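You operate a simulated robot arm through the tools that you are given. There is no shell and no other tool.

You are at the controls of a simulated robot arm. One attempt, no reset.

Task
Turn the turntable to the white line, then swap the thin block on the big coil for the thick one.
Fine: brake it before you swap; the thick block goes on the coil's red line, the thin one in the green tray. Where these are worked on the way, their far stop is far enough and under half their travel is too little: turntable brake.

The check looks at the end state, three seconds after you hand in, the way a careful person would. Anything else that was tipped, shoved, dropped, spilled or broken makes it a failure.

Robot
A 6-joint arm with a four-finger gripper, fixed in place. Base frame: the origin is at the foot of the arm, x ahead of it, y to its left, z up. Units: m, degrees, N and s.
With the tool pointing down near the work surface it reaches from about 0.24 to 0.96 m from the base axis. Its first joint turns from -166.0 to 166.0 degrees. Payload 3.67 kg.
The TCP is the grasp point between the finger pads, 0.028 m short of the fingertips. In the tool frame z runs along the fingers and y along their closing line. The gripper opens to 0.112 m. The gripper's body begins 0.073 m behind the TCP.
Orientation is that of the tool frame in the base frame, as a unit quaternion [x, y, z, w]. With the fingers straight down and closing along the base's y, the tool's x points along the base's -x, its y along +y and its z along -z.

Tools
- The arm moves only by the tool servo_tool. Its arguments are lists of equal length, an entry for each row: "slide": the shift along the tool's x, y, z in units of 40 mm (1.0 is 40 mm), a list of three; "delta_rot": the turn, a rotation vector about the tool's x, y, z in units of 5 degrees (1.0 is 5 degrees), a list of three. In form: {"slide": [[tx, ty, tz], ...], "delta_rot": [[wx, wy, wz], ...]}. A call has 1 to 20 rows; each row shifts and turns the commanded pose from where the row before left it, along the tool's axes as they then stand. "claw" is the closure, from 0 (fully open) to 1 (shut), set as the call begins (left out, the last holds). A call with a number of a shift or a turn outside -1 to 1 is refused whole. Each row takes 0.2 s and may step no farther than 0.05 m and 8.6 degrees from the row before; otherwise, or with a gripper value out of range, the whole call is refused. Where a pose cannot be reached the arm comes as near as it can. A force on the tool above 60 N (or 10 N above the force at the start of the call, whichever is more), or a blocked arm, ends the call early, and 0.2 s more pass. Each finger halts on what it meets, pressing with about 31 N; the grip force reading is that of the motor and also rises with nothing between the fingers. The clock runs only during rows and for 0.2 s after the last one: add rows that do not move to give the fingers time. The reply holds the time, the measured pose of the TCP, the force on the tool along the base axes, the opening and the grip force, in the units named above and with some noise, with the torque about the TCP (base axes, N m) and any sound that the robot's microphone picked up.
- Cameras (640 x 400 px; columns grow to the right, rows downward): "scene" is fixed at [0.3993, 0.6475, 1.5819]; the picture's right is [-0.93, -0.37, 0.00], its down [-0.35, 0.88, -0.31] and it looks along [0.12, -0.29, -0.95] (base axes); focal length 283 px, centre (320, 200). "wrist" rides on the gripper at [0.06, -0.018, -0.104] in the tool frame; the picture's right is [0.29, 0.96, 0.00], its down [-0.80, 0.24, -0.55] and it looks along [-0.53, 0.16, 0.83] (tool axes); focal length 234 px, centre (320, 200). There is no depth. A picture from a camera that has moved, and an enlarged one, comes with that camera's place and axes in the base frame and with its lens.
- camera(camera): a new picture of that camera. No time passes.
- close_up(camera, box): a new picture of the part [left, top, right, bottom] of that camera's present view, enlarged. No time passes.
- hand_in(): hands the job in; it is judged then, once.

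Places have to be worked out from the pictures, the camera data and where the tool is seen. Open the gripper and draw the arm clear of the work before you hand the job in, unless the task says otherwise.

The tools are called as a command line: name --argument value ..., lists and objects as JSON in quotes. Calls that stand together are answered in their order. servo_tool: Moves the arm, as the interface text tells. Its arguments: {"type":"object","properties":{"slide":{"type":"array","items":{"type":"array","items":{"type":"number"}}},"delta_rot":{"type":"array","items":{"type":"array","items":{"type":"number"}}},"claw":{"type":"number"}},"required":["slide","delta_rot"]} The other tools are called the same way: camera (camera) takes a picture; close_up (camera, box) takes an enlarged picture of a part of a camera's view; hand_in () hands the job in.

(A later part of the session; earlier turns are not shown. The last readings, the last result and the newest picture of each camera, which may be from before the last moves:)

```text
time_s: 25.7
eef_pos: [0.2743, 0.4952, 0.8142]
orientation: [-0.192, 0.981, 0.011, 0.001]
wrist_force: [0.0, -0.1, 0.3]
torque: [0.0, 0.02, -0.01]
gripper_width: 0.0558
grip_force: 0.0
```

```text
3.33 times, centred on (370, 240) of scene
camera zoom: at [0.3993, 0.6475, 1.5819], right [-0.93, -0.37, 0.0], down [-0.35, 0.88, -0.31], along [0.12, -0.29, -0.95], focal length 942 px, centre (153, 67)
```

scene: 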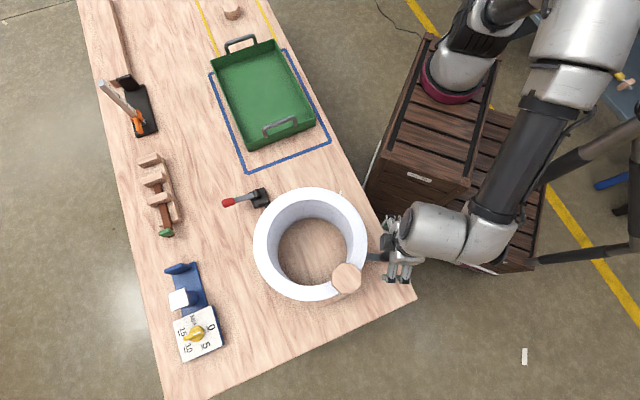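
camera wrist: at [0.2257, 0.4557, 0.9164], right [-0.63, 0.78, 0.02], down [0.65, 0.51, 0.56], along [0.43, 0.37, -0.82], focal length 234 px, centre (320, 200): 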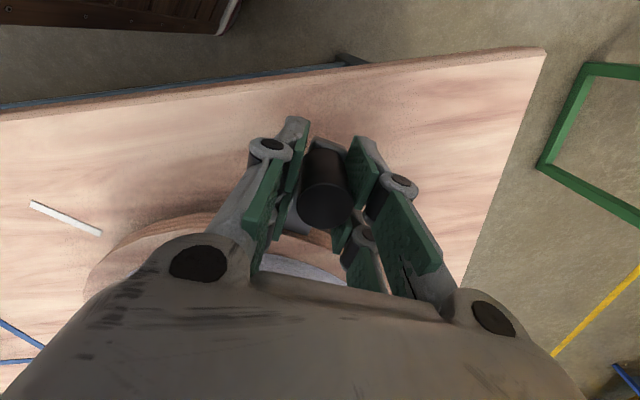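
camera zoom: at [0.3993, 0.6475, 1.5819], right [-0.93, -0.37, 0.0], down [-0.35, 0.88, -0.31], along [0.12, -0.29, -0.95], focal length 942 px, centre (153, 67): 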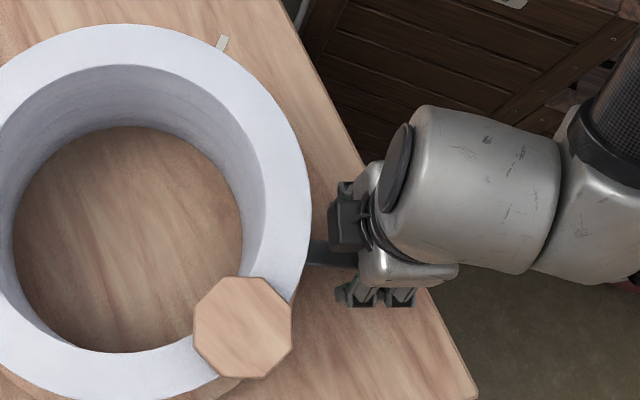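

Nothing rotated: the thin block is still at the same pixel. It is either held or at a stop in this direction, so I nudge the knob gently the other way with the half-open fingers to tell which.

servo_tool --slide '[[0, 0.1, 0], [0, 0.1, 0], [0, 0.1, 0], [0, 0.1, 0], [0, 0.1, 0], [0, 0.1, 0], [0, 0.1, 0], [0, 0.1, 0]]' --delta_rot '[[0, 0, 0], [0, 0, 0], [0, 0, 0], [0, 0, 0], [0, 0, 0], [0, 0, 0], [0, 0, 0], [0, 0, 0]]'

close_up --camera "wrist" --box '[200, 60, 440, 260]'

close_up --camera "scene" --box '[320, 180, 420, 300]'

```text
time_s: 27.5
eef_pos: [0.2623, 0.5211, 0.8134]
orientation: [-0.19, 0.982, 0.008, 0.0]
wrist_force: [8.5, -31.9, -13.6]
torque: [-0.38, 0.3, -0.98]
gripper_width: 0.0707
grip_force: 14.0
```

```text
2.00 times, centred on (320, 160) of wrist
camera zoom: at [0.2153, 0.4798, 0.9164], right [-0.63, 0.78, 0.01], down [0.65, 0.51, 0.56], along [0.43, 0.36, -0.83], focal length 468 px, centre (320, 280)
```

zoom: 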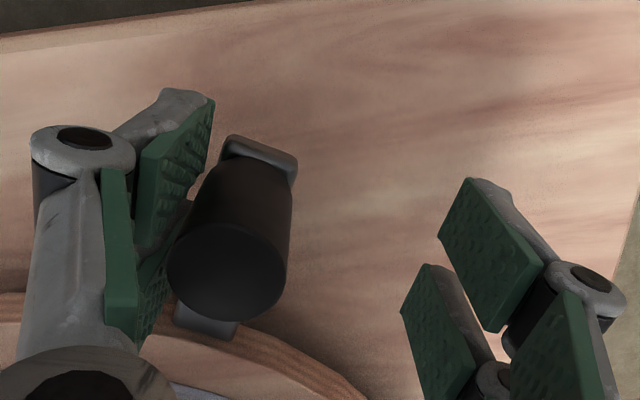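

```text
3.33 times, centred on (370, 240) of scene
camera zoom: at [0.3993, 0.6475, 1.5819], right [-0.93, -0.37, 0.0], down [-0.35, 0.88, -0.31], along [0.12, -0.29, -0.95], focal length 942 px, centre (153, 67)
```

zoom: 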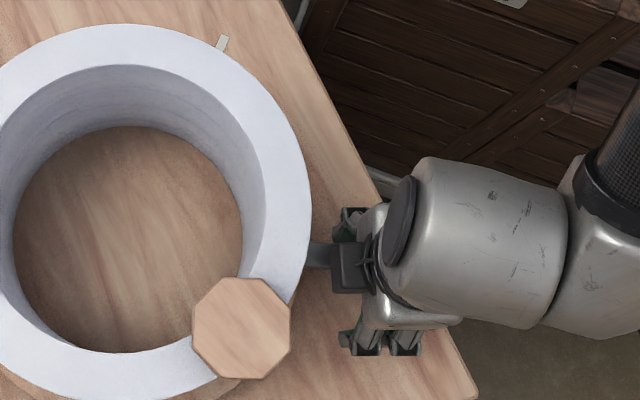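

Both directions resist about equally, so the turntable appears held, most likely by the brake as it stands now. I unload, rise clear, level the tool and yaw it so it can work the brake lever.

servo_tool --slide '[[0, -0.5, 0], [0, 0, -0.5], [0, 0, -0.95], [0, 0, -0.95], [0, 0, -0.95], [0, 0, -0.95], [0, 0, -0.95], [0, 0, -0.95], [0, 0, 0], [0, 0, 0], [0, 0, 0], [0, 0, 0], [0, 0, 0], [0, 0, 0]]' --delta_rot '[[0, 0, 0], [0, 0, 0], [0, 0, 0], [0, 0, 0], [0, 0, 0], [0, 0, 0], [0, 0, 0], [0.22, 0.09, 0], [0, 0, -0.92], [0, 0, -0.92], [0, 0, -0.92], [0, 0, -0.92], [0, 0, -0.92], [0, 0, 0]]' --claw 0.5

camera --camera "scene"

```text
time_s: 30.5
eef_pos: [0.2705, 0.5011, 1.0611]
orientation: [-0.384, 0.923, 0.0, 0.0]
wrist_force: [0.4, 0.7, 0.3]
torque: [0.0, -0.03, 0.0]
gripper_width: 0.0561
grip_force: 0.1
```

```text
taken
```

scene: 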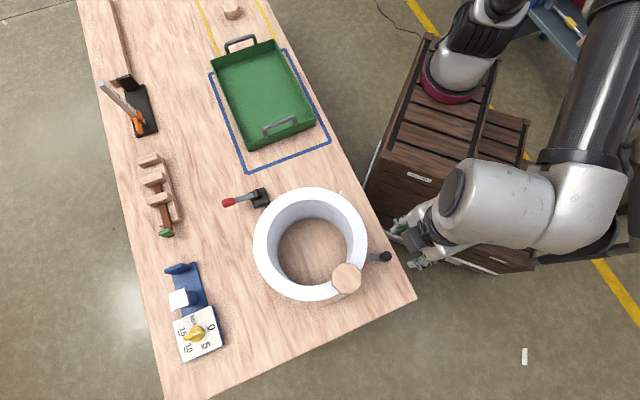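

The tool is level with its closing line along the lever's hinge axis (135°). I travel over the coil at safe height to a point above the red grip.

servo_tool --slide '[[0, 0, -0.5], [-0.833, -0.77, 0], [-0.833, -0.77, 0], [-0.833, -0.77, 0], [-0.833, -0.77, 0], [-0.833, -0.77, 0], [-0.833, -0.77, 0], [-0.833, -0.77, 0], [-0.833, -0.77, 0], [-0.833, -0.77, 0], [-0.833, -0.77, 0], [0, 0, 0.9], [0, 0, 0.9], [0, 0, 0]]' --delta_rot '[[0, 0, 0], [0, 0, 0], [0, 0, 0], [0, 0, 0], [0, 0, 0], [0, 0, 0], [0, 0, 0], [0, 0, 0], [0, 0, 0], [0, 0, 0], [0, 0, 0], [0, 0, 0], [0, 0, 0], [0, 0, 0]]'

camera --camera "wrist"

camera --camera "scene"

```text
time_s: 33.5
eef_pos: [0.7232, 0.5199, 1.0065]
orientation: [-0.384, 0.923, 0.001, -0.002]
wrist_force: [0.4, 0.5, 0.0]
torque: [-0.01, 0.02, 0.02]
gripper_width: 0.056
grip_force: 0.1
```

```text
taken
camera wrist: at [0.6951, 0.4632, 1.1111], right [-0.88, 0.47, 0.0], down [0.39, 0.73, 0.55], along [0.26, 0.49, -0.83], focal length 234 px, centre (320, 200)
```

wrist: 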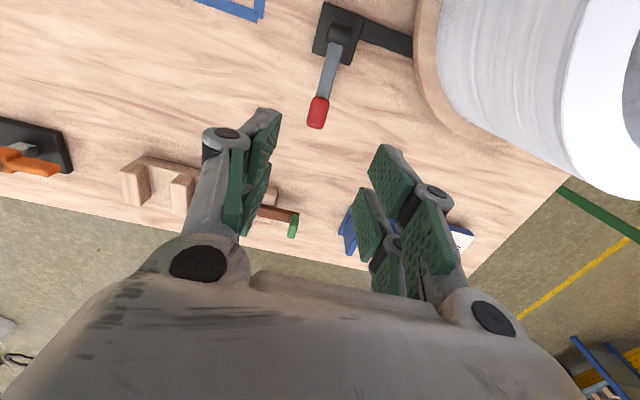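

```text
taken
```

scene: 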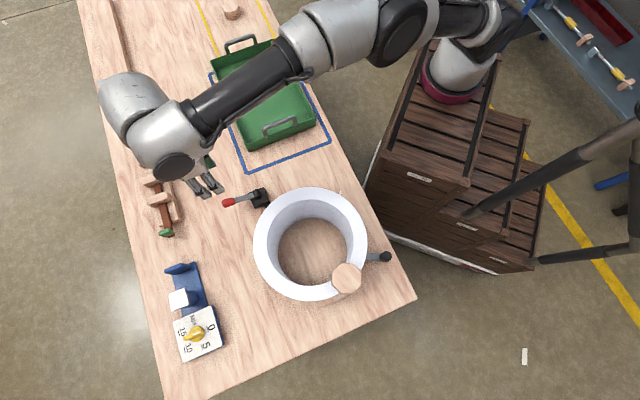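

I have a direct view along the lever now; I enlarge it to see the hinge, lever and base.

close_up --camera "wrist" --box '[280, 0, 430, 140]'

close_up --camera "scene" --box '[180, 140, 290, 230]'

```text
2.86 times, centred on (355, 70) of wrist
camera zoom: at [0.6951, 0.4632, 1.1111], right [-0.88, 0.47, 0.0], down [0.39, 0.73, 0.55], along [0.26, 0.49, -0.83], focal length 669 px, centre (220, 571)
```

zoom: 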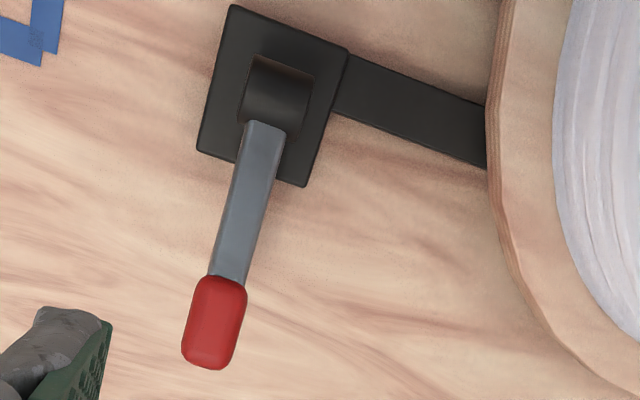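

```text
4.44 times, centred on (235, 185) of scene
camera zoom: at [0.3993, 0.6475, 1.5819], right [-0.93, -0.37, 0.0], down [-0.35, 0.88, -0.31], along [0.12, -0.29, -0.95], focal length 1256 px, centre (698, 267)
```

zoom: 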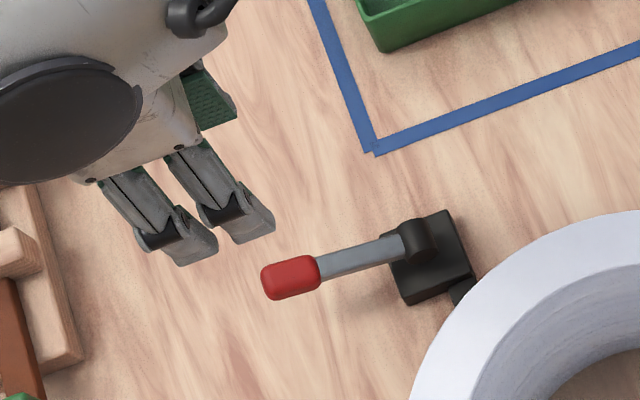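

The red grip is centred near (0.726, 0.520, 0.832), about 24 mm wide, and the lever points along 45°. I descend with the half-open fingers straddling it.

servo_tool --slide '[[-0.05, -0.05, 0.85], [0, 0, 0.85], [0, 0, 0.85], [0, 0, 0.85], [0, 0, 0.85], [0, 0, 0]]' --delta_rot '[[0, 0, 0], [0, 0, 0], [0, 0, 0], [0, 0, 0], [0, 0, 0], [0, 0, 0]]'

camera --camera "wrist"

close_up --camera "scene" --box '[180, 140, 290, 230]'

```text
time_s: 34.9
eef_pos: [0.7256, 0.5199, 0.8395]
orientation: [-0.383, 0.924, 0.001, -0.001]
wrist_force: [-0.5, -0.5, 0.9]
torque: [-0.01, -0.01, -0.05]
gripper_width: 0.0558
grip_force: 0.0
```

```text
taken
camera wrist: at [0.6971, 0.4633, 0.9431], right [-0.88, 0.47, 0.0], down [0.39, 0.73, 0.55], along [0.26, 0.49, -0.83], focal length 234 px, centre (320, 200)
```

wrist: 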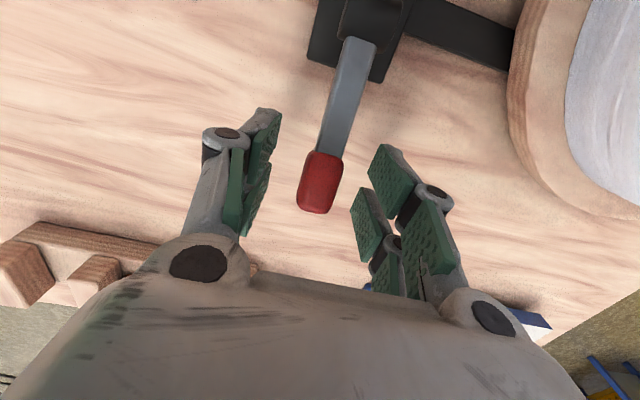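

```text
4.44 times, centred on (235, 185) of scene
camera zoom: at [0.3993, 0.6475, 1.5819], right [-0.93, -0.37, 0.0], down [-0.35, 0.88, -0.31], along [0.12, -0.29, -0.95], focal length 1256 px, centre (698, 267)
```

zoom: 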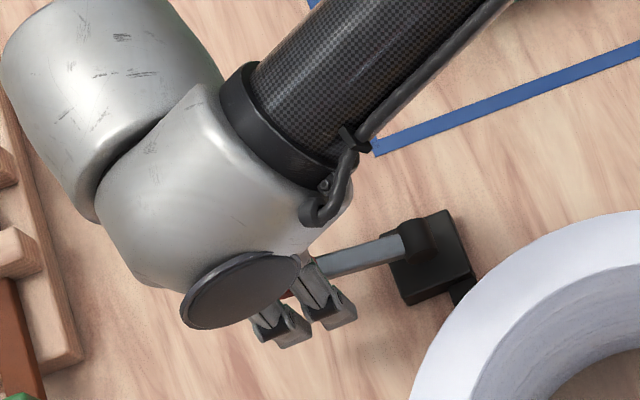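

The grip is centred between the fingers. I close on it.

servo_tool --slide '[[0, 0, 0.15], [0, 0, 0], [0, 0, 0], [0, 0, 0]]' --delta_rot '[[0, 0, 0], [0, 0, 0], [0, 0, 0], [0, 0, 0]]' --claw 1

close_up --camera "wrist" --box '[220, 0, 440, 260]'

```text
time_s: 35.9
eef_pos: [0.725, 0.5203, 0.8332]
orientation: [-0.383, 0.924, 0.001, 0.0]
wrist_force: [-5.9, 1.0, 11.2]
torque: [-0.41, 0.56, -0.03]
gripper_width: 0.0212
grip_force: 45.2
```

```text
1.54 times, centred on (330, 130) of wrist
camera zoom: at [0.6968, 0.4641, 0.9373], right [-0.88, 0.47, 0.0], down [0.39, 0.73, 0.55], along [0.26, 0.49, -0.83], focal length 360 px, centre (305, 308)
```

zoom: 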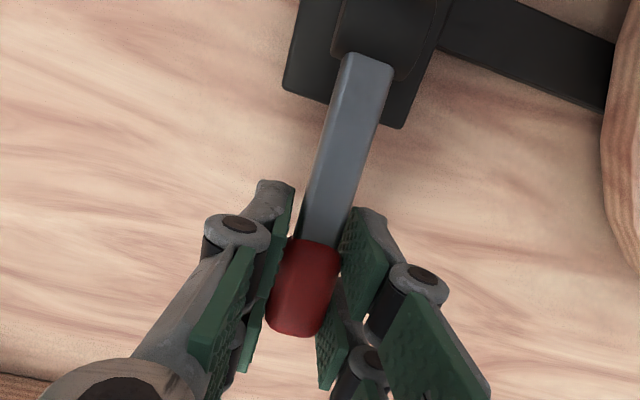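

The lever grip is held (opening 0.021) and it seems to push back upward, as if resting on its lower stop. I lift it slightly along its arc and watch the force.

servo_tool --slide '[[0.02, 0, -0.06], [0.02, 0, -0.06], [0.02, 0, -0.06], [0.02, 0, -0.06], [0, 0, 0]]' --delta_rot '[[0, 0, 0], [0, 0, 0], [0, 0, 0], [0, 0, 0], [0, 0, 0]]'

close_up --camera "wrist" --box '[220, 0, 440, 260]'

```text
time_s: 37.1
eef_pos: [0.7236, 0.5194, 0.8405]
orientation: [-0.384, 0.923, 0.0, -0.001]
wrist_force: [1.9, 10.8, -16.1]
torque: [1.08, -0.81, -0.06]
gripper_width: 0.0217
grip_force: 44.9
```

```text
1.54 times, centred on (330, 130) of wrist
camera zoom: at [0.6953, 0.4625, 0.9458], right [-0.88, 0.47, 0.0], down [0.39, 0.73, 0.55], along [0.26, 0.49, -0.83], focal length 360 px, centre (305, 308)
```

zoom: 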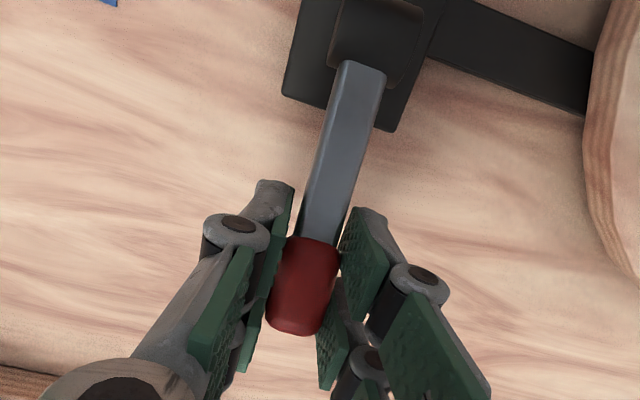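

The lever follows upward with modest resistance, so its travel goes up from here. I continue lifting it along its arc toward about 46°.

servo_tool --slide '[[0.0955, 0, -0.206], [0.111, 0, -0.185], [0.13, 0, -0.1725], [0.147, 0, -0.158], [0, 0, 0]]' --delta_rot '[[0, 0, 0], [0, 0, 0], [0, 0, 0], [0, 0, 0], [0, 0, 0]]'

close_up --camera "wrist" --box '[220, 0, 440, 260]'

close_up --camera "scene" --box '[180, 140, 290, 230]'

```text
time_s: 38.3
eef_pos: [0.71, 0.5048, 0.8716]
orientation: [-0.385, 0.923, 0.002, 0.001]
wrist_force: [4.1, 23.1, -1.8]
torque: [1.19, -0.69, -0.02]
gripper_width: 0.0218
grip_force: 45.3
```

```text
1.54 times, centred on (330, 130) of wrist
camera zoom: at [0.6822, 0.4494, 0.9755], right [-0.88, 0.47, 0.0], down [0.39, 0.73, 0.56], along [0.26, 0.49, -0.83], focal length 360 px, centre (305, 308)
```

zoom: 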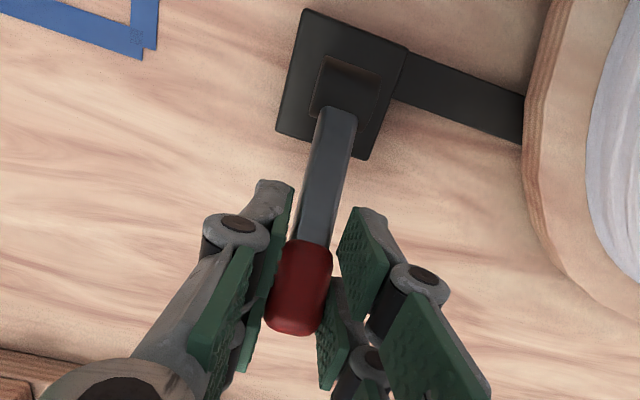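

```text
4.44 times, centred on (235, 185) of scene
camera zoom: at [0.3993, 0.6475, 1.5819], right [-0.93, -0.37, 0.0], down [-0.35, 0.88, -0.31], along [0.12, -0.29, -0.95], focal length 1256 px, centre (698, 267)
```

zoom: 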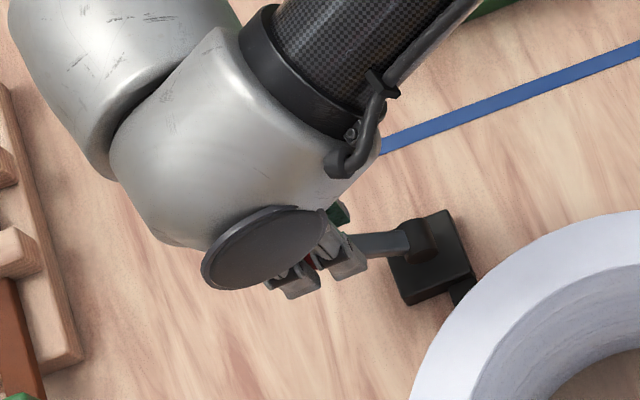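

The lever is now at about 45° and following. I keep lifting along the arc toward 70°.

servo_tool --slide '[[0.15, 0, -0.142], [0.17, 0, -0.124], [0.185, 0, -0.105], [0.195, 0, -0.0845], [0, 0, 0]]' --delta_rot '[[0, 0, 0], [0, 0, 0], [0, 0, 0], [0, 0, 0], [0, 0, 0]]'

close_up --camera "wrist" --box '[220, 0, 440, 260]'

```text
time_s: 39.5
eef_pos: [0.691, 0.4852, 0.8908]
orientation: [-0.384, 0.923, 0.001, -0.001]
wrist_force: [-3.3, 28.1, 0.5]
torque: [1.4, -0.66, 0.17]
gripper_width: 0.0216
grip_force: 44.7
```

```text
1.54 times, centred on (330, 130) of wrist
camera zoom: at [0.6622, 0.4293, 0.9947], right [-0.88, 0.47, 0.0], down [0.39, 0.73, 0.55], along [0.26, 0.49, -0.83], focal length 360 px, centre (305, 308)
```

zoom: 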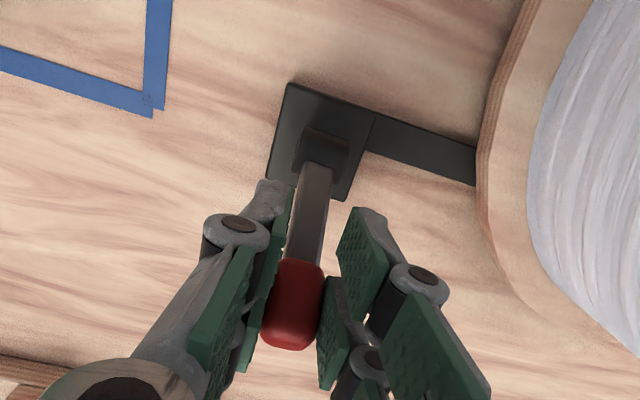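

The lever is near 68° and still following, with a small sideways load because its plane is slightly off my path. I continue with a slight sideways correction.

servo_tool --slide '[[0.2, 0.03, -0.063], [0.21, 0.02, -0.041], [0.21, 0.02, -0.019], [0, 0, 0]]' --delta_rot '[[0, 0, 0], [0, 0, 0], [0, 0, 0], [0, 0, 0]]'

close_up --camera "wrist" --box '[220, 0, 440, 260]'

close_up --camera "scene" --box '[180, 140, 290, 230]'

```text
time_s: 40.5
eef_pos: [0.6731, 0.4676, 0.8946]
orientation: [-0.383, 0.924, 0.001, 0.0]
wrist_force: [15.4, 9.6, 8.1]
torque: [1.05, -1.26, -0.1]
gripper_width: 0.0216
grip_force: 45.9
```

```text
1.54 times, centred on (330, 130) of wrist
camera zoom: at [0.6437, 0.4112, 0.9995], right [-0.88, 0.47, 0.0], down [0.39, 0.73, 0.55], along [0.26, 0.49, -0.83], focal length 360 px, centre (305, 308)
```

zoom: 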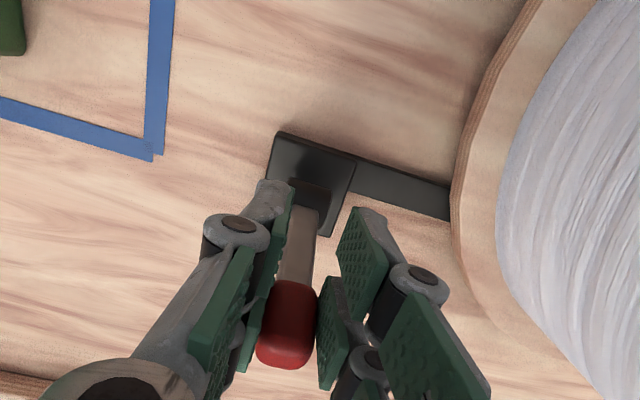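

```text
4.44 times, centred on (235, 185) of scene
camera zoom: at [0.3993, 0.6475, 1.5819], right [-0.93, -0.37, 0.0], down [-0.35, 0.88, -0.31], along [0.12, -0.29, -0.95], focal length 1256 px, centre (698, 267)
```

zoom: 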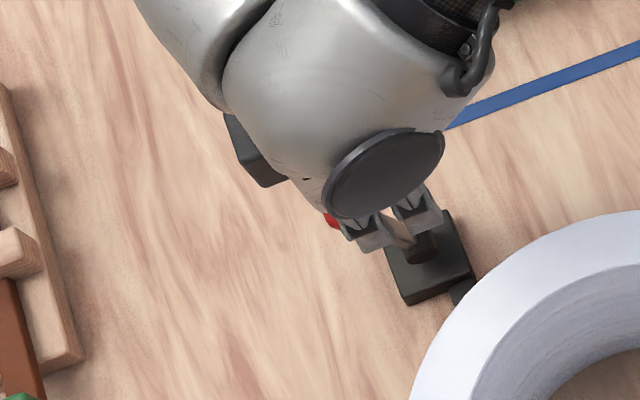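

The lever is now around 70° but the grip has slid ahead of it by some 14°. I open, lift off and look at how the lever stands.

servo_tool --slide '[[0, 0, 0], [0, 0, 0], [0, 0, -0.5], [0, 0, -0.9], [-0.5, 0, -0.9], [-0.9, 0, -0.5], [0, 0, 0]]' --delta_rot '[[0, 0, 0], [0, 0, 0], [0, 0, 0], [0, 0, 0], [0, 0, 0], [0, 0, 0], [0, 0, 0]]' --claw 0.5

camera --camera "wrist"

close_up --camera "scene" --box '[180, 140, 290, 230]'

```text
time_s: 42.1
eef_pos: [0.7106, 0.5079, 1.008]
orientation: [-0.383, 0.924, 0.001, -0.001]
wrist_force: [-0.2, 0.0, 0.3]
torque: [0.0, 0.01, -0.03]
gripper_width: 0.0562
grip_force: 0.1
```

```text
taken
camera wrist: at [0.6823, 0.451, 1.1124], right [-0.88, 0.47, 0.0], down [0.39, 0.73, 0.55], along [0.26, 0.49, -0.83], focal length 234 px, centre (320, 200)
```

wrist: 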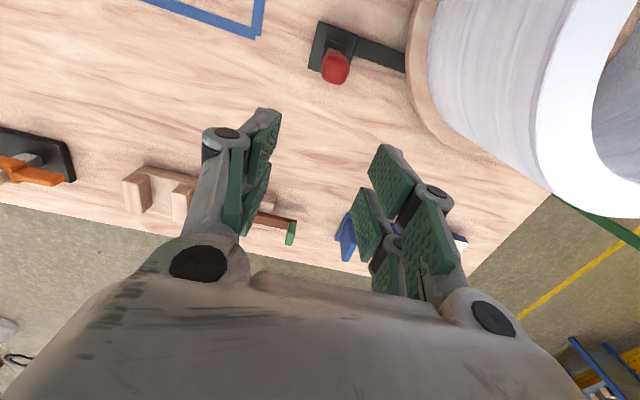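

```text
4.44 times, centred on (235, 185) of scene
camera zoom: at [0.3993, 0.6475, 1.5819], right [-0.93, -0.37, 0.0], down [-0.35, 0.88, -0.31], along [0.12, -0.29, -0.95], focal length 1256 px, centre (698, 267)
```

zoom: 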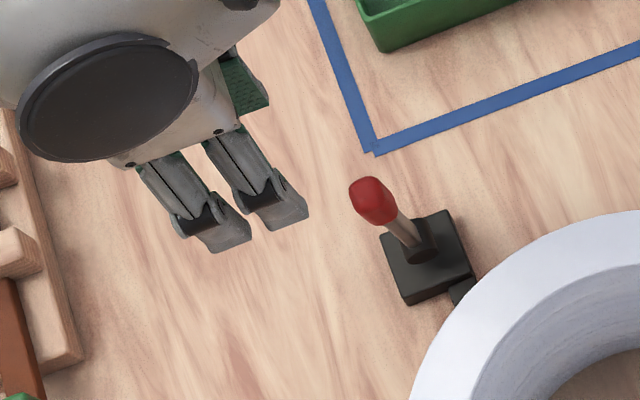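

The lever stands at about 80° and stays there by itself. I push it further inward from its outer side with closed fingers to find its far stop.

servo_tool --slide '[[0, -0.09, 0], [0, 0, 0.75], [0, 0, 0.75], [0, 0, 0.75], [0, 0, 0.75], [0.3, 0, 0], [0.3, 0, 0], [0, 0, 0]]' --delta_rot '[[0, 0, 0], [0, 0, 0], [0, 0, 0], [0, 0, 0], [0, 0, 0], [0, 0, 0], [0, 0, 0], [0, 0, 0]]' --claw 1

camera --camera "wrist"

close_up --camera "scene" --box '[180, 140, 290, 230]'

```text
time_s: 43.7
eef_pos: [0.7048, 0.4963, 0.8887]
orientation: [-0.384, 0.923, 0.006, 0.011]
wrist_force: [26.6, 32.1, -8.6]
torque: [-0.47, -0.03, -0.21]
gripper_width: 0.0061
grip_force: 35.3
stopped in row 7: the force on the tool passed its limit at 76 N (the readings are from after the stop); the commanded pose is now the measured one
```

```text
taken
camera wrist: at [0.6741, 0.4381, 0.9919], right [-0.88, 0.47, 0.0], down [0.38, 0.72, 0.58], along [0.27, 0.51, -0.82], focal length 234 px, centre (320, 200)
```

wrist: 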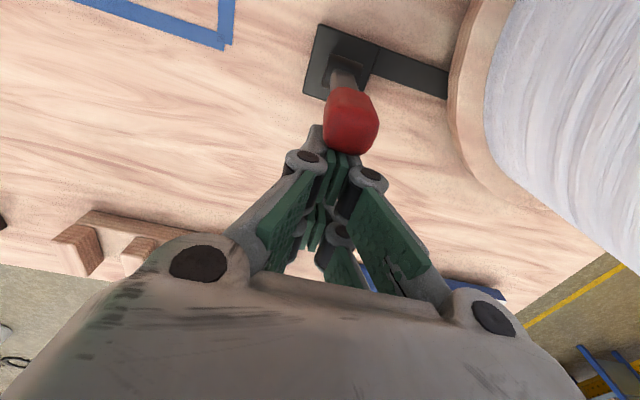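

```text
4.44 times, centred on (235, 185) of scene
camera zoom: at [0.3993, 0.6475, 1.5819], right [-0.93, -0.37, 0.0], down [-0.35, 0.88, -0.31], along [0.12, -0.29, -0.95], focal length 1256 px, centre (698, 267)
```

zoom: 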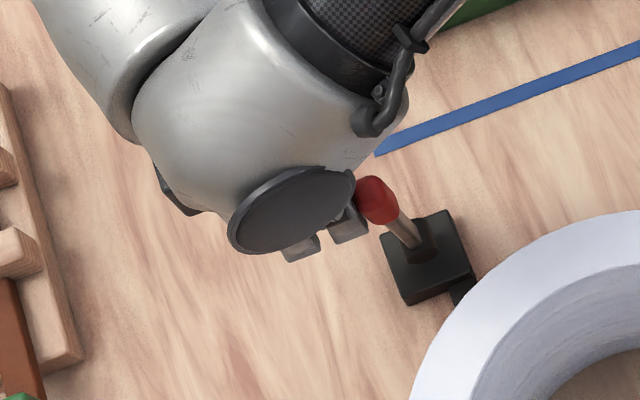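

The lever met a firm stop (76 N) with no further movement, so this is its far stop, about 67° up from where it began. I back off, and go try the crank again with the lever in this position.

servo_tool --slide '[[-0.5, 0, 0], [-0.3, 0, -0.3], [0, 0, -0.95], [0, 0, -0.95], [0, 0, -0.95], [0, 0, -0.95], [0, 0, -0.8], [0, 0, 0]]' --delta_rot '[[0, 0, 0], [0.03, 0.286, 0], [0, 0, 0], [0, 0, 0], [0, 0, 0], [0, 0, 0], [0, 0, 0], [0, 0, 0]]'

servo_tool --slide '[[0.807, 0.774, 0], [0.807, 0.774, 0], [0.807, 0.774, 0], [0.807, 0.774, 0], [0.807, 0.774, 0], [0.807, 0.774, 0], [0.807, 0.774, 0], [0.807, 0.774, 0], [0.807, 0.774, 0], [0.807, 0.774, 0], [0.3, 0, 0], [0, 0, 0], [0, 0, 0], [0, 0, 0], [0, 0, 0], [0, 0, 0], [0, 0, 0], [0, 0, 0]]' --delta_rot '[[0, 0, 0], [0, 0, 0], [0, 0, 0], [0, 0, 0], [0, 0, 0], [0, 0, 0], [0, 0, 0], [0, 0, 0], [0, 0, 0], [0, 0, 0], [0, 0, 0], [0, 0, 0.907], [0, 0, 0.907], [0, 0, 0.907], [0, 0, 0.907], [0, 0, 0.907], [0, 0, 0.907], [0, 0, 0]]' --claw 0.3

camera --camera "scene"

camera --camera "wrist"

```text
time_s: 45.5
eef_pos: [0.726, 0.5176, 1.0856]
orientation: [-0.383, 0.924, 0.0, -0.003]
wrist_force: [0.6, -0.2, -0.2]
torque: [-0.02, 0.02, -0.02]
gripper_width: 0.0
grip_force: 35.8
```

```text
time_s: 49.3
eef_pos: [0.2689, 0.4979, 1.0885]
orientation: [-0.155, 0.988, -0.002, -0.002]
wrist_force: [0.3, 0.1, -0.3]
torque: [-0.03, 0.03, 0.03]
gripper_width: 0.0784
grip_force: 0.1
```

```text
taken
```

scene: 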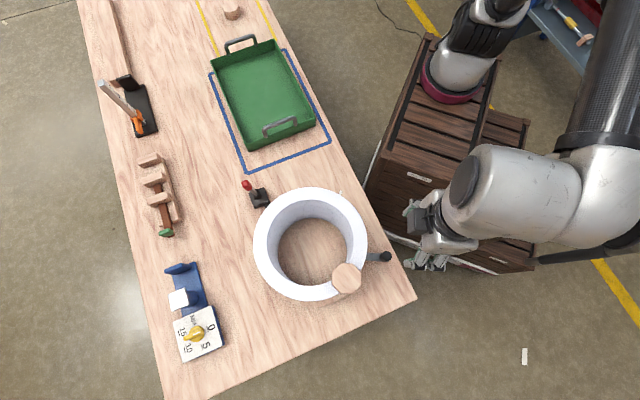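

```text
taken
camera wrist: at [0.2191, 0.4619, 1.1928], right [-0.57, 0.82, 0.0], down [0.69, 0.47, 0.55], along [0.45, 0.31, -0.84], focal length 234 px, centre (320, 200)
```

wrist: 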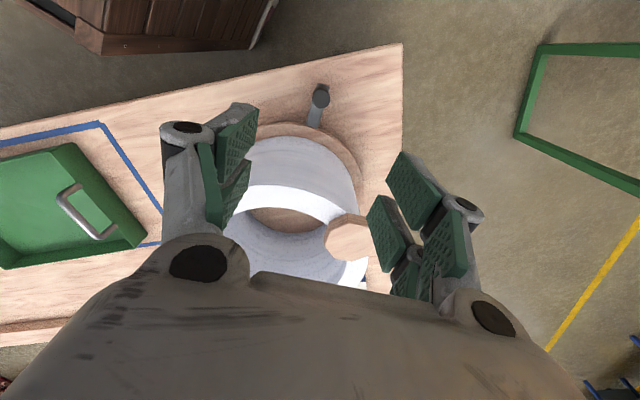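

The crank knob is below; the lever shows upright in the scene. I lower over the knob again with the fingers as a loose cage.

servo_tool --slide '[[-0.1, 0.03, 0.86], [0, 0, 0.86], [0, 0, 0.86], [0, 0, 0.86], [0, 0, 0.86], [0, 0, 0.86], [0, 0, 0.86], [0, 0, 0.86], [0, 0, 0]]' --delta_rot '[[0, 0, 0], [0, 0, 0], [0, 0, 0], [0, 0, 0], [0, 0, 0], [0, 0, 0], [0, 0, 0], [0, 0, 0], [0, 0, 0]]' --claw 0.3

servo_tool --slide '[[0, 0, 0], [0, 0, 0], [0, 0, 0], [0, -0.05, 0], [0, -0.05, 0], [0, -0.05, 0], [0, -0.05, 0], [0, -0.05, 0], [0, -0.05, 0]]' --delta_rot '[[0, 0, 0], [0, 0, 0], [0, 0, 0], [0, 0, 0], [0, 0, 0], [0, 0, 0], [0, 0, 0], [0, 0, 0], [0, 0, 0]]' --claw 0.74

close_up --camera "wrist" --box '[200, 60, 440, 260]'

close_up --camera "scene" --box '[320, 180, 420, 300]'

```text
time_s: 51.3
eef_pos: [0.272, 0.4992, 0.8123]
orientation: [-0.156, 0.988, -0.001, -0.002]
wrist_force: [0.6, 0.1, -0.2]
torque: [0.03, -0.03, -0.01]
gripper_width: 0.0784
grip_force: 0.1
```

```text
time_s: 53.3
eef_pos: [0.2751, 0.489, 0.8117]
orientation: [-0.156, 0.988, -0.001, -0.003]
wrist_force: [-1.0, 1.5, 0.1]
torque: [0.02, 0.04, 0.03]
gripper_width: 0.0297
grip_force: 0.7
```

```text
2.00 times, centred on (320, 160) of wrist
camera zoom: at [0.2248, 0.4518, 0.9174], right [-0.57, 0.82, 0.0], down [0.69, 0.48, 0.55], along [0.45, 0.31, -0.84], focal length 468 px, centre (320, 280)
```

zoom: 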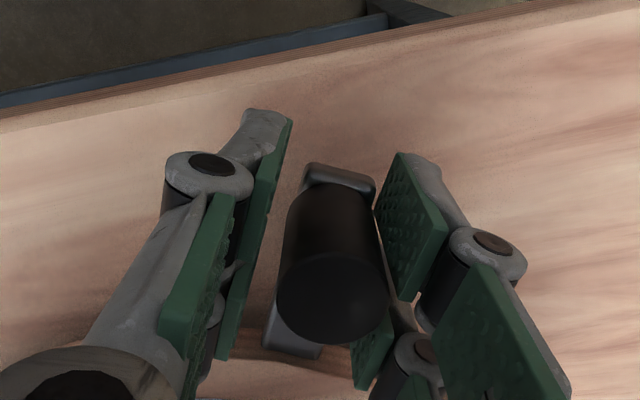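

```text
3.33 times, centred on (370, 240) of scene
camera zoom: at [0.3993, 0.6475, 1.5819], right [-0.93, -0.37, 0.0], down [-0.35, 0.88, -0.31], along [0.12, -0.29, -0.95], focal length 942 px, centre (153, 67)
```

zoom: 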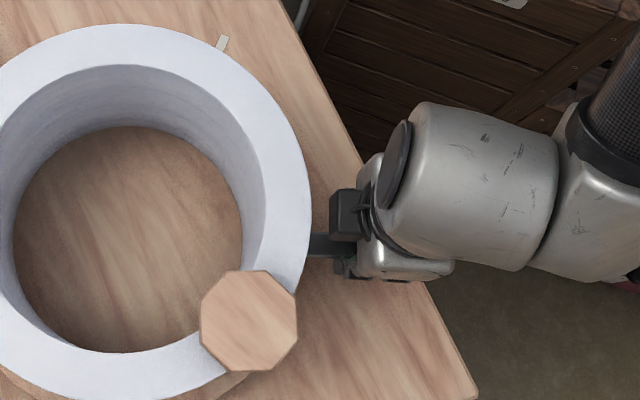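

The crank now moves with only about 1.5 N: so lever up is released and lever down was braked, and I must put the lever back down after turning. I continue the arc counter-clockwise by about 35° and check.

servo_tool --slide '[[0, 0, 0], [-0.009, -0.294, 0], [-0.009, -0.294, 0], [-0.009, -0.294, 0], [-0.009, -0.294, 0], [-0.009, -0.294, 0], [-0.009, -0.294, 0], [-0.009, -0.294, 0], [-0.009, -0.294, 0], [-0.009, -0.294, 0], [-0.009, -0.294, 0], [0, 0, 0]]' --delta_rot '[[0, 0, -0.58], [0, 0, -0.7], [0, 0, -0.7], [0, 0, -0.7], [0, 0, -0.7], [0, 0, -0.7], [0, 0, -0.7], [0, 0, -0.7], [0, 0, -0.7], [0, 0, -0.7], [0, 0, -0.7], [0, 0, 0]]'

camera --camera "wrist"

close_up --camera "scene" --box '[230, 160, 430, 310]'

```text
time_s: 55.9
eef_pos: [0.3482, 0.3984, 0.8126]
orientation: [-0.468, 0.884, 0.0, -0.003]
wrist_force: [-0.4, 0.0, -0.2]
torque: [0.0, 0.01, 0.02]
gripper_width: 0.029
grip_force: 0.4
```

```text
taken
camera wrist: at [0.3301, 0.3378, 0.9174], right [-0.95, 0.3, 0.0], down [0.25, 0.8, 0.55], along [0.16, 0.53, -0.84], focal length 234 px, centre (320, 200)
```

wrist: 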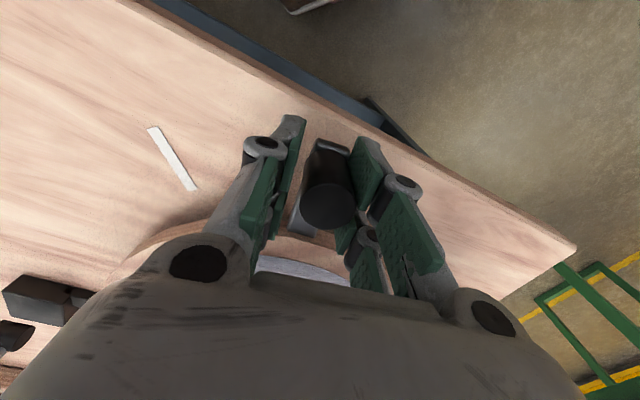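

```text
2.67 times, centred on (330, 235) of scene
camera zoom: at [0.3993, 0.6475, 1.5819], right [-0.93, -0.37, 0.0], down [-0.35, 0.88, -0.31], along [0.12, -0.29, -0.95], focal length 754 px, centre (293, 107)
```

zoom: 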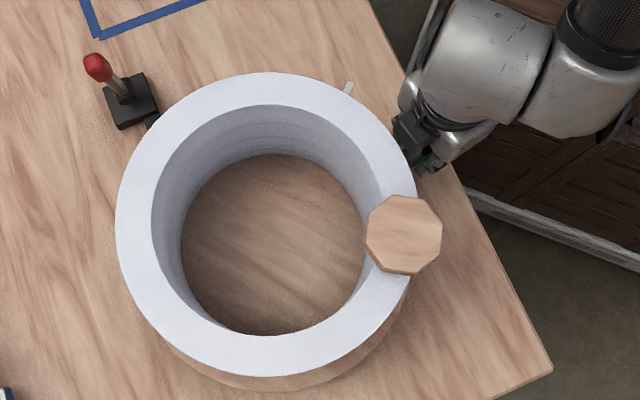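

The crank is now at about 236° and moves freely. The near view puts the white line at x≈0.454, i.e. about 268–269°, so I turn 28° more and compare closely.

servo_tool --slide '[[-0.009, -0.294, 0], [-0.009, -0.294, 0], [-0.009, -0.294, 0], [-0.009, -0.294, 0], [-0.009, -0.294, 0], [-0.009, -0.294, 0], [-0.009, -0.294, 0], [-0.009, -0.294, 0], [0, 0, 0]]' --delta_rot '[[0, 0, -0.7], [0, 0, -0.7], [0, 0, -0.7], [0, 0, -0.7], [0, 0, -0.7], [0, 0, -0.7], [0, 0, -0.7], [0, 0, -0.7], [0, 0, 0]]'

camera --camera "wrist"

close_up --camera "wrist" --box '[240, 80, 400, 260]'

close_up --camera "scene" --box '[300, 150, 400, 290]'

```text
time_s: 57.9
eef_pos: [0.4363, 0.3648, 0.8128]
orientation: [-0.669, 0.744, 0.0, -0.002]
wrist_force: [0.1, 0.3, 0.6]
torque: [-0.02, 0.02, -0.02]
gripper_width: 0.0293
grip_force: 0.4
```

```text
taken
camera wrist: at [0.4488, 0.3036, 0.9169], right [-0.98, -0.18, 0.0], down [-0.15, 0.82, 0.55], along [-0.11, 0.54, -0.83], focal length 234 px, centre (320, 200)
```

wrist: 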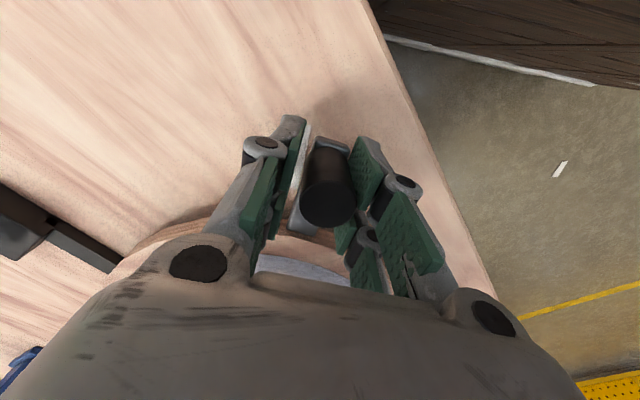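

```text
2.22 times, centred on (320, 170) of wrist
camera zoom: at [0.4488, 0.3036, 0.9169], right [-0.98, -0.18, 0.0], down [-0.15, 0.82, 0.55], along [-0.11, 0.54, -0.83], focal length 520 px, centre (320, 267)
```

zoom: 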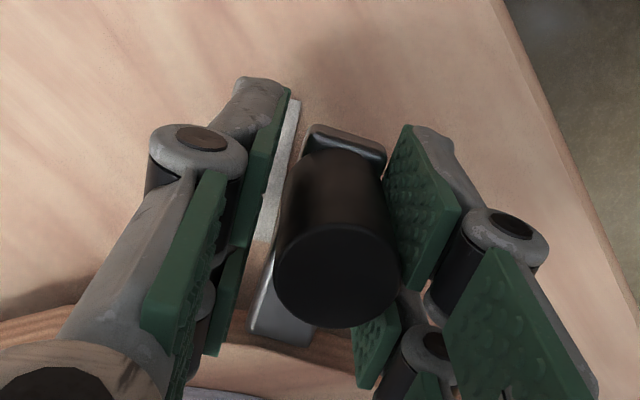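

```text
2.86 times, centred on (350, 220) of scene
camera zoom: at [0.3993, 0.6475, 1.5819], right [-0.93, -0.37, 0.0], down [-0.35, 0.88, -0.31], along [0.12, -0.29, -0.95], focal length 808 px, centre (234, 143)
```

zoom: 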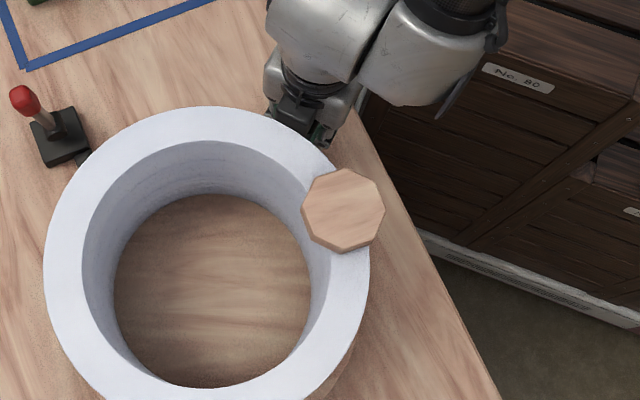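

The line now lies just beside the crank bar; I measure the bar at about 264° and the line at about 268°, so I turn a further 3.9°.

servo_tool --slide '[[-0.003, -0.164, 0], [-0.003, -0.164, 0], [0, 0, 0], [0, 0, 0]]' --delta_rot '[[0, 0, -0.39], [0, 0, -0.39], [0, 0, 0], [0, 0, 0]]'

servo_tool --slide '[[0, 0, 0], [0, 0, 0], [0, 0, -0.5], [0, 0, -0.9], [0, 0, -0.9], [0, 0, 0]]' --delta_rot '[[0, 0, 0], [0, 0, 0], [0, 0, 0], [0, 0, 0], [0, 0, 0], [0, 0, 0]]' --claw 0.3

camera --camera "wrist"

close_up --camera "wrist" --box '[260, 60, 400, 200]'

```text
time_s: 58.9
eef_pos: [0.449, 0.3652, 0.8123]
orientation: [-0.693, 0.721, 0.001, -0.002]
wrist_force: [-1.7, -0.5, 0.4]
torque: [0.01, 0.05, 0.0]
gripper_width: 0.0295
grip_force: 0.4
```

```text
time_s: 60.3
eef_pos: [0.4486, 0.3648, 0.9061]
orientation: [-0.692, 0.722, 0.0, -0.002]
wrist_force: [0.2, 0.2, -0.2]
torque: [0.02, -0.02, -0.01]
gripper_width: 0.0784
grip_force: 0.0
```

```text
taken
camera wrist: at [0.4654, 0.3042, 1.0106], right [-0.97, -0.25, 0.01], down [-0.21, 0.81, 0.55], along [-0.14, 0.53, -0.83], focal length 234 px, centre (320, 200)
```

wrist: 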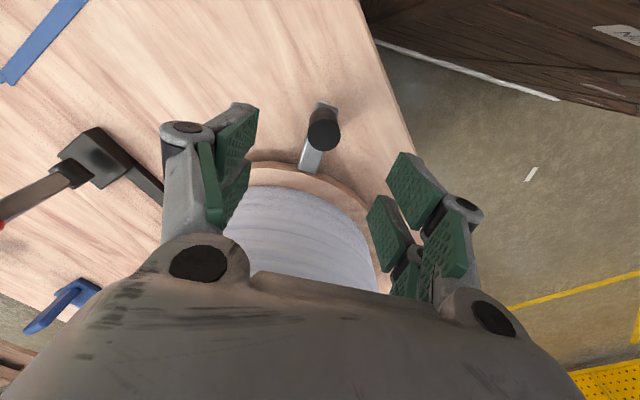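

```text
2.86 times, centred on (330, 130) of wrist
camera zoom: at [0.4654, 0.3042, 1.0106], right [-0.97, -0.25, 0.01], down [-0.21, 0.81, 0.55], along [-0.14, 0.53, -0.83], focal length 669 px, centre (291, 400)
```

zoom: 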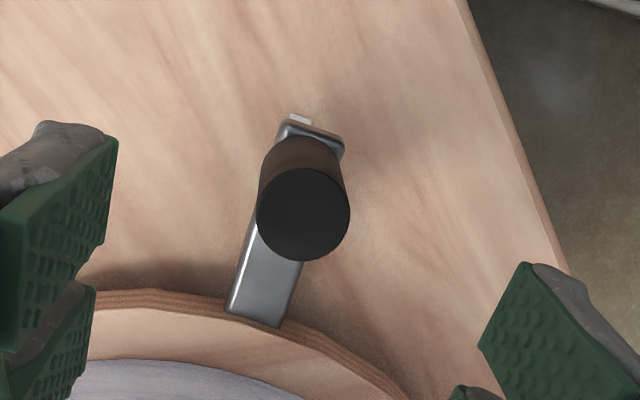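

The line's outer end peeks out just past the bar: I judge the crank about 1° short. I lower the loose cage once more and nudge it 3–4 mm.

servo_tool --slide '[[0, 0, 0.78], [0, 0, 0.78], [0, 0, 0.78], [0, 0, 0]]' --delta_rot '[[0, 0, 0], [0, 0, 0], [0, 0, 0], [0, 0, 0]]' --claw 0.3

servo_tool --slide '[[0, 0, 0], [0, 0, 0], [0, 0, 0], [0, -0.035, 0], [0, -0.035, 0], [0, -0.03, 0], [0, 0, 0], [0, 0, 0]]' --delta_rot '[[0, 0, 0], [0, 0, 0], [0, 0, 0], [0, 0, 0], [0, 0, 0], [0, 0, 0], [0, 0, 0], [0, 0, 0]]' --claw 0.74

servo_tool --slide '[[0, 0, 0], [0, 0, 0], [0, 0, -0.5], [0, 0, -0.9], [0, 0, -0.9], [0, 0, 0]]' --delta_rot '[[0, 0, 0], [0, 0, 0], [0, 0, 0], [0, 0, 0], [0, 0, 0], [0, 0, 0]]' --claw 0.3

close_up --camera "wrist" --box '[260, 60, 400, 200]'

```text
time_s: 61.3
eef_pos: [0.4488, 0.3657, 0.8096]
orientation: [-0.693, 0.721, 0.0, -0.002]
wrist_force: [-0.6, -0.1, -0.1]
torque: [0.03, -0.06, -0.01]
gripper_width: 0.0786
grip_force: 0.0
```

```text
time_s: 63.1
eef_pos: [0.453, 0.3639, 0.8102]
orientation: [-0.693, 0.721, 0.0, -0.002]
wrist_force: [-0.5, -0.9, 0.3]
torque: [-0.01, -0.01, 0.01]
gripper_width: 0.0293
grip_force: 0.4
```

```text
time_s: 64.5
eef_pos: [0.4506, 0.3638, 0.904]
orientation: [-0.693, 0.721, 0.001, -0.002]
wrist_force: [0.0, -0.7, 0.9]
torque: [-0.01, -0.04, 0.0]
gripper_width: 0.0783
grip_force: 0.0
```

```text
2.86 times, centred on (330, 130) of wrist
camera zoom: at [0.4686, 0.3028, 1.0085], right [-0.97, -0.25, 0.0], down [-0.21, 0.81, 0.55], along [-0.14, 0.53, -0.83], focal length 669 px, centre (291, 400)
```

zoom: 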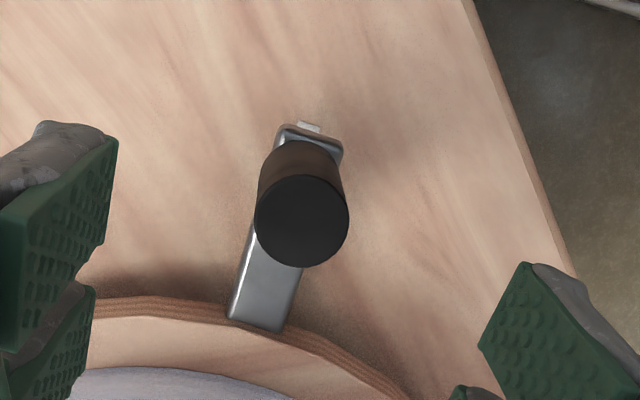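

The bar now covers the line to within about 0.3°, so the turntable is set. Next I go back to the brake lever to bring it down again, first rising and yawing to its plane (≈47°).

servo_tool --slide '[[0, 0, -0.9], [0, 0, -0.9], [0, 0, -0.9], [0, 0, -0.9], [-0.483, -0.932, 0], [-0.483, -0.932, 0], [-0.483, -0.932, 0], [-0.483, -0.932, 0], [-0.483, -0.932, 0], [-0.483, -0.932, 0], [0, 0, 0], [0, 0, 0], [0, 0, 0], [0, 0, 0], [0, 0, 0], [0, 0, 0], [0, 0, 0], [0, 0, 0], [0, 0, 0], [0, 0, 0]]' --delta_rot '[[0, 0, 0], [0, 0, 0], [0, 0, 0], [0, 0, 0], [0, 0, 0], [0, 0, 0], [0, 0, 0], [0, 0, 0], [0, 0, 0], [0, 0, 0], [0, 0, 0.9], [0, 0, 0.9], [0, 0, 0.9], [0, 0, 0.9], [0, 0, 0.9], [0, 0, 0.9], [0, 0, 0.9], [0, 0, 0.9], [0, 0, 0.88], [0, 0, 0]]' --claw 0.5

camera --camera "wrist"

camera --camera "scene"

```text
time_s: 68.7
eef_pos: [0.6815, 0.4724, 1.0458]
orientation: [-0.4, 0.916, -0.001, -0.002]
wrist_force: [0.2, 0.7, 0.5]
torque: [0.03, -0.01, 0.01]
gripper_width: 0.056
grip_force: 0.0
```

```text
taken
camera wrist: at [0.6557, 0.4146, 1.1499], right [-0.9, 0.44, 0.0], down [0.37, 0.75, 0.55], along [0.24, 0.49, -0.84], focal length 234 px, centre (320, 200)
```

wrist: 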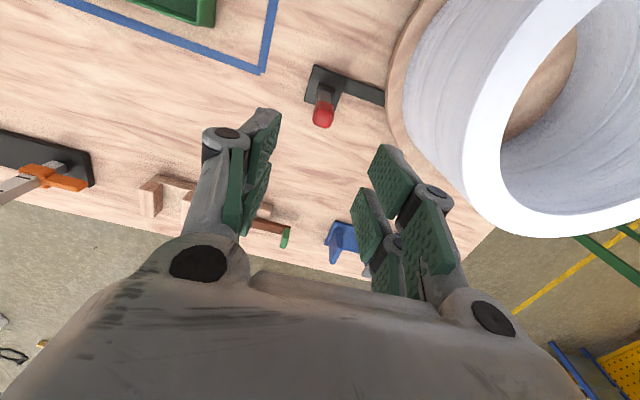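

```text
taken
```

scene: 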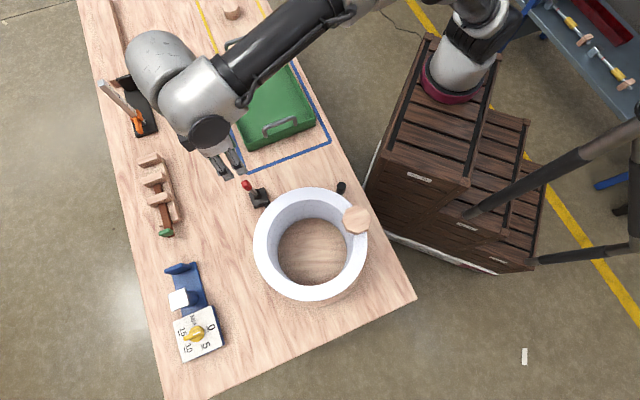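

The upright red grip is right below at about (0.680, 0.470, 0.889). I lower the open fingers around it and grip.

servo_tool --slide '[[0.08, 0, 0.8], [0, 0, 0.8], [0, 0, 0.8], [0, 0, 0.8], [0, 0, 0.8], [0, 0, 0]]' --delta_rot '[[0, 0, 0], [0, 0, 0], [0, 0, 0], [0, 0, 0], [0, 0, 0], [0, 0, 0]]'

servo_tool --slide '[[0, 0, 0], [0, 0, 0], [0, 0, 0], [0, 0, 0]]' --delta_rot '[[0, 0, 0], [0, 0, 0], [0, 0, 0], [0, 0, 0]]' --claw 0.95

close_up --camera "wrist" --box '[220, 60, 440, 260]'

```text
time_s: 70.1
eef_pos: [0.6772, 0.4682, 0.8871]
orientation: [-0.401, 0.916, -0.001, -0.002]
wrist_force: [-0.2, 0.1, 0.0]
torque: [0.0, 0.01, 0.0]
gripper_width: 0.0561
grip_force: 0.0
```

```text
time_s: 71.1
eef_pos: [0.6747, 0.4712, 0.8854]
orientation: [-0.402, 0.916, 0.0, -0.002]
wrist_force: [-24.4, 21.6, -6.3]
torque: [0.37, 0.47, -0.66]
gripper_width: 0.0218
grip_force: 45.2
```

```text
2.00 times, centred on (330, 160) of wrist
camera zoom: at [0.6494, 0.4134, 0.9912], right [-0.9, 0.44, 0.0], down [0.37, 0.75, 0.55], along [0.24, 0.5, -0.84], focal length 468 px, centre (300, 280)
```

zoom: 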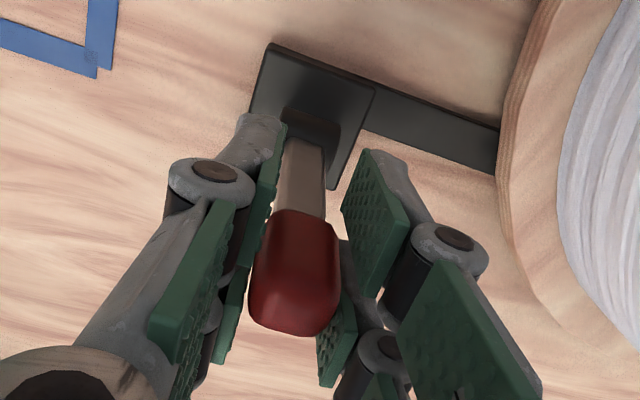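

The lever sits about 6 mm to one side of my grip and its plane is nearer 43° than 47°. I reopen, shift and yaw to match, and grip again.

servo_tool --slide '[[0, 0, 0], [0, 0, 0], [0, 0.05, 0], [0, 0.05, 0], [0, 0, 0]]' --delta_rot '[[0, 0, 0], [0, 0, 0], [0, 0, 0.46], [0, 0, 0.46], [0, 0, 0]]' --claw 0.5

close_up --camera "wrist" --box '[220, 60, 440, 260]'

```text
time_s: 72.3
eef_pos: [0.6757, 0.4716, 0.8867]
orientation: [-0.364, 0.931, -0.002, -0.003]
wrist_force: [0.0, 1.2, 1.1]
torque: [0.0, -0.02, 0.03]
gripper_width: 0.0557
grip_force: 0.1
```

```text
2.00 times, centred on (330, 160) of wrist
camera zoom: at [0.6447, 0.4167, 0.991], right [-0.86, 0.51, 0.0], down [0.43, 0.72, 0.55], along [0.28, 0.47, -0.84], focal length 468 px, centre (300, 280)
```

zoom: 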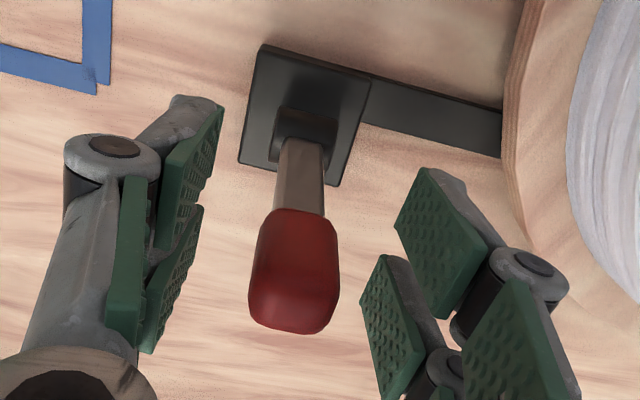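

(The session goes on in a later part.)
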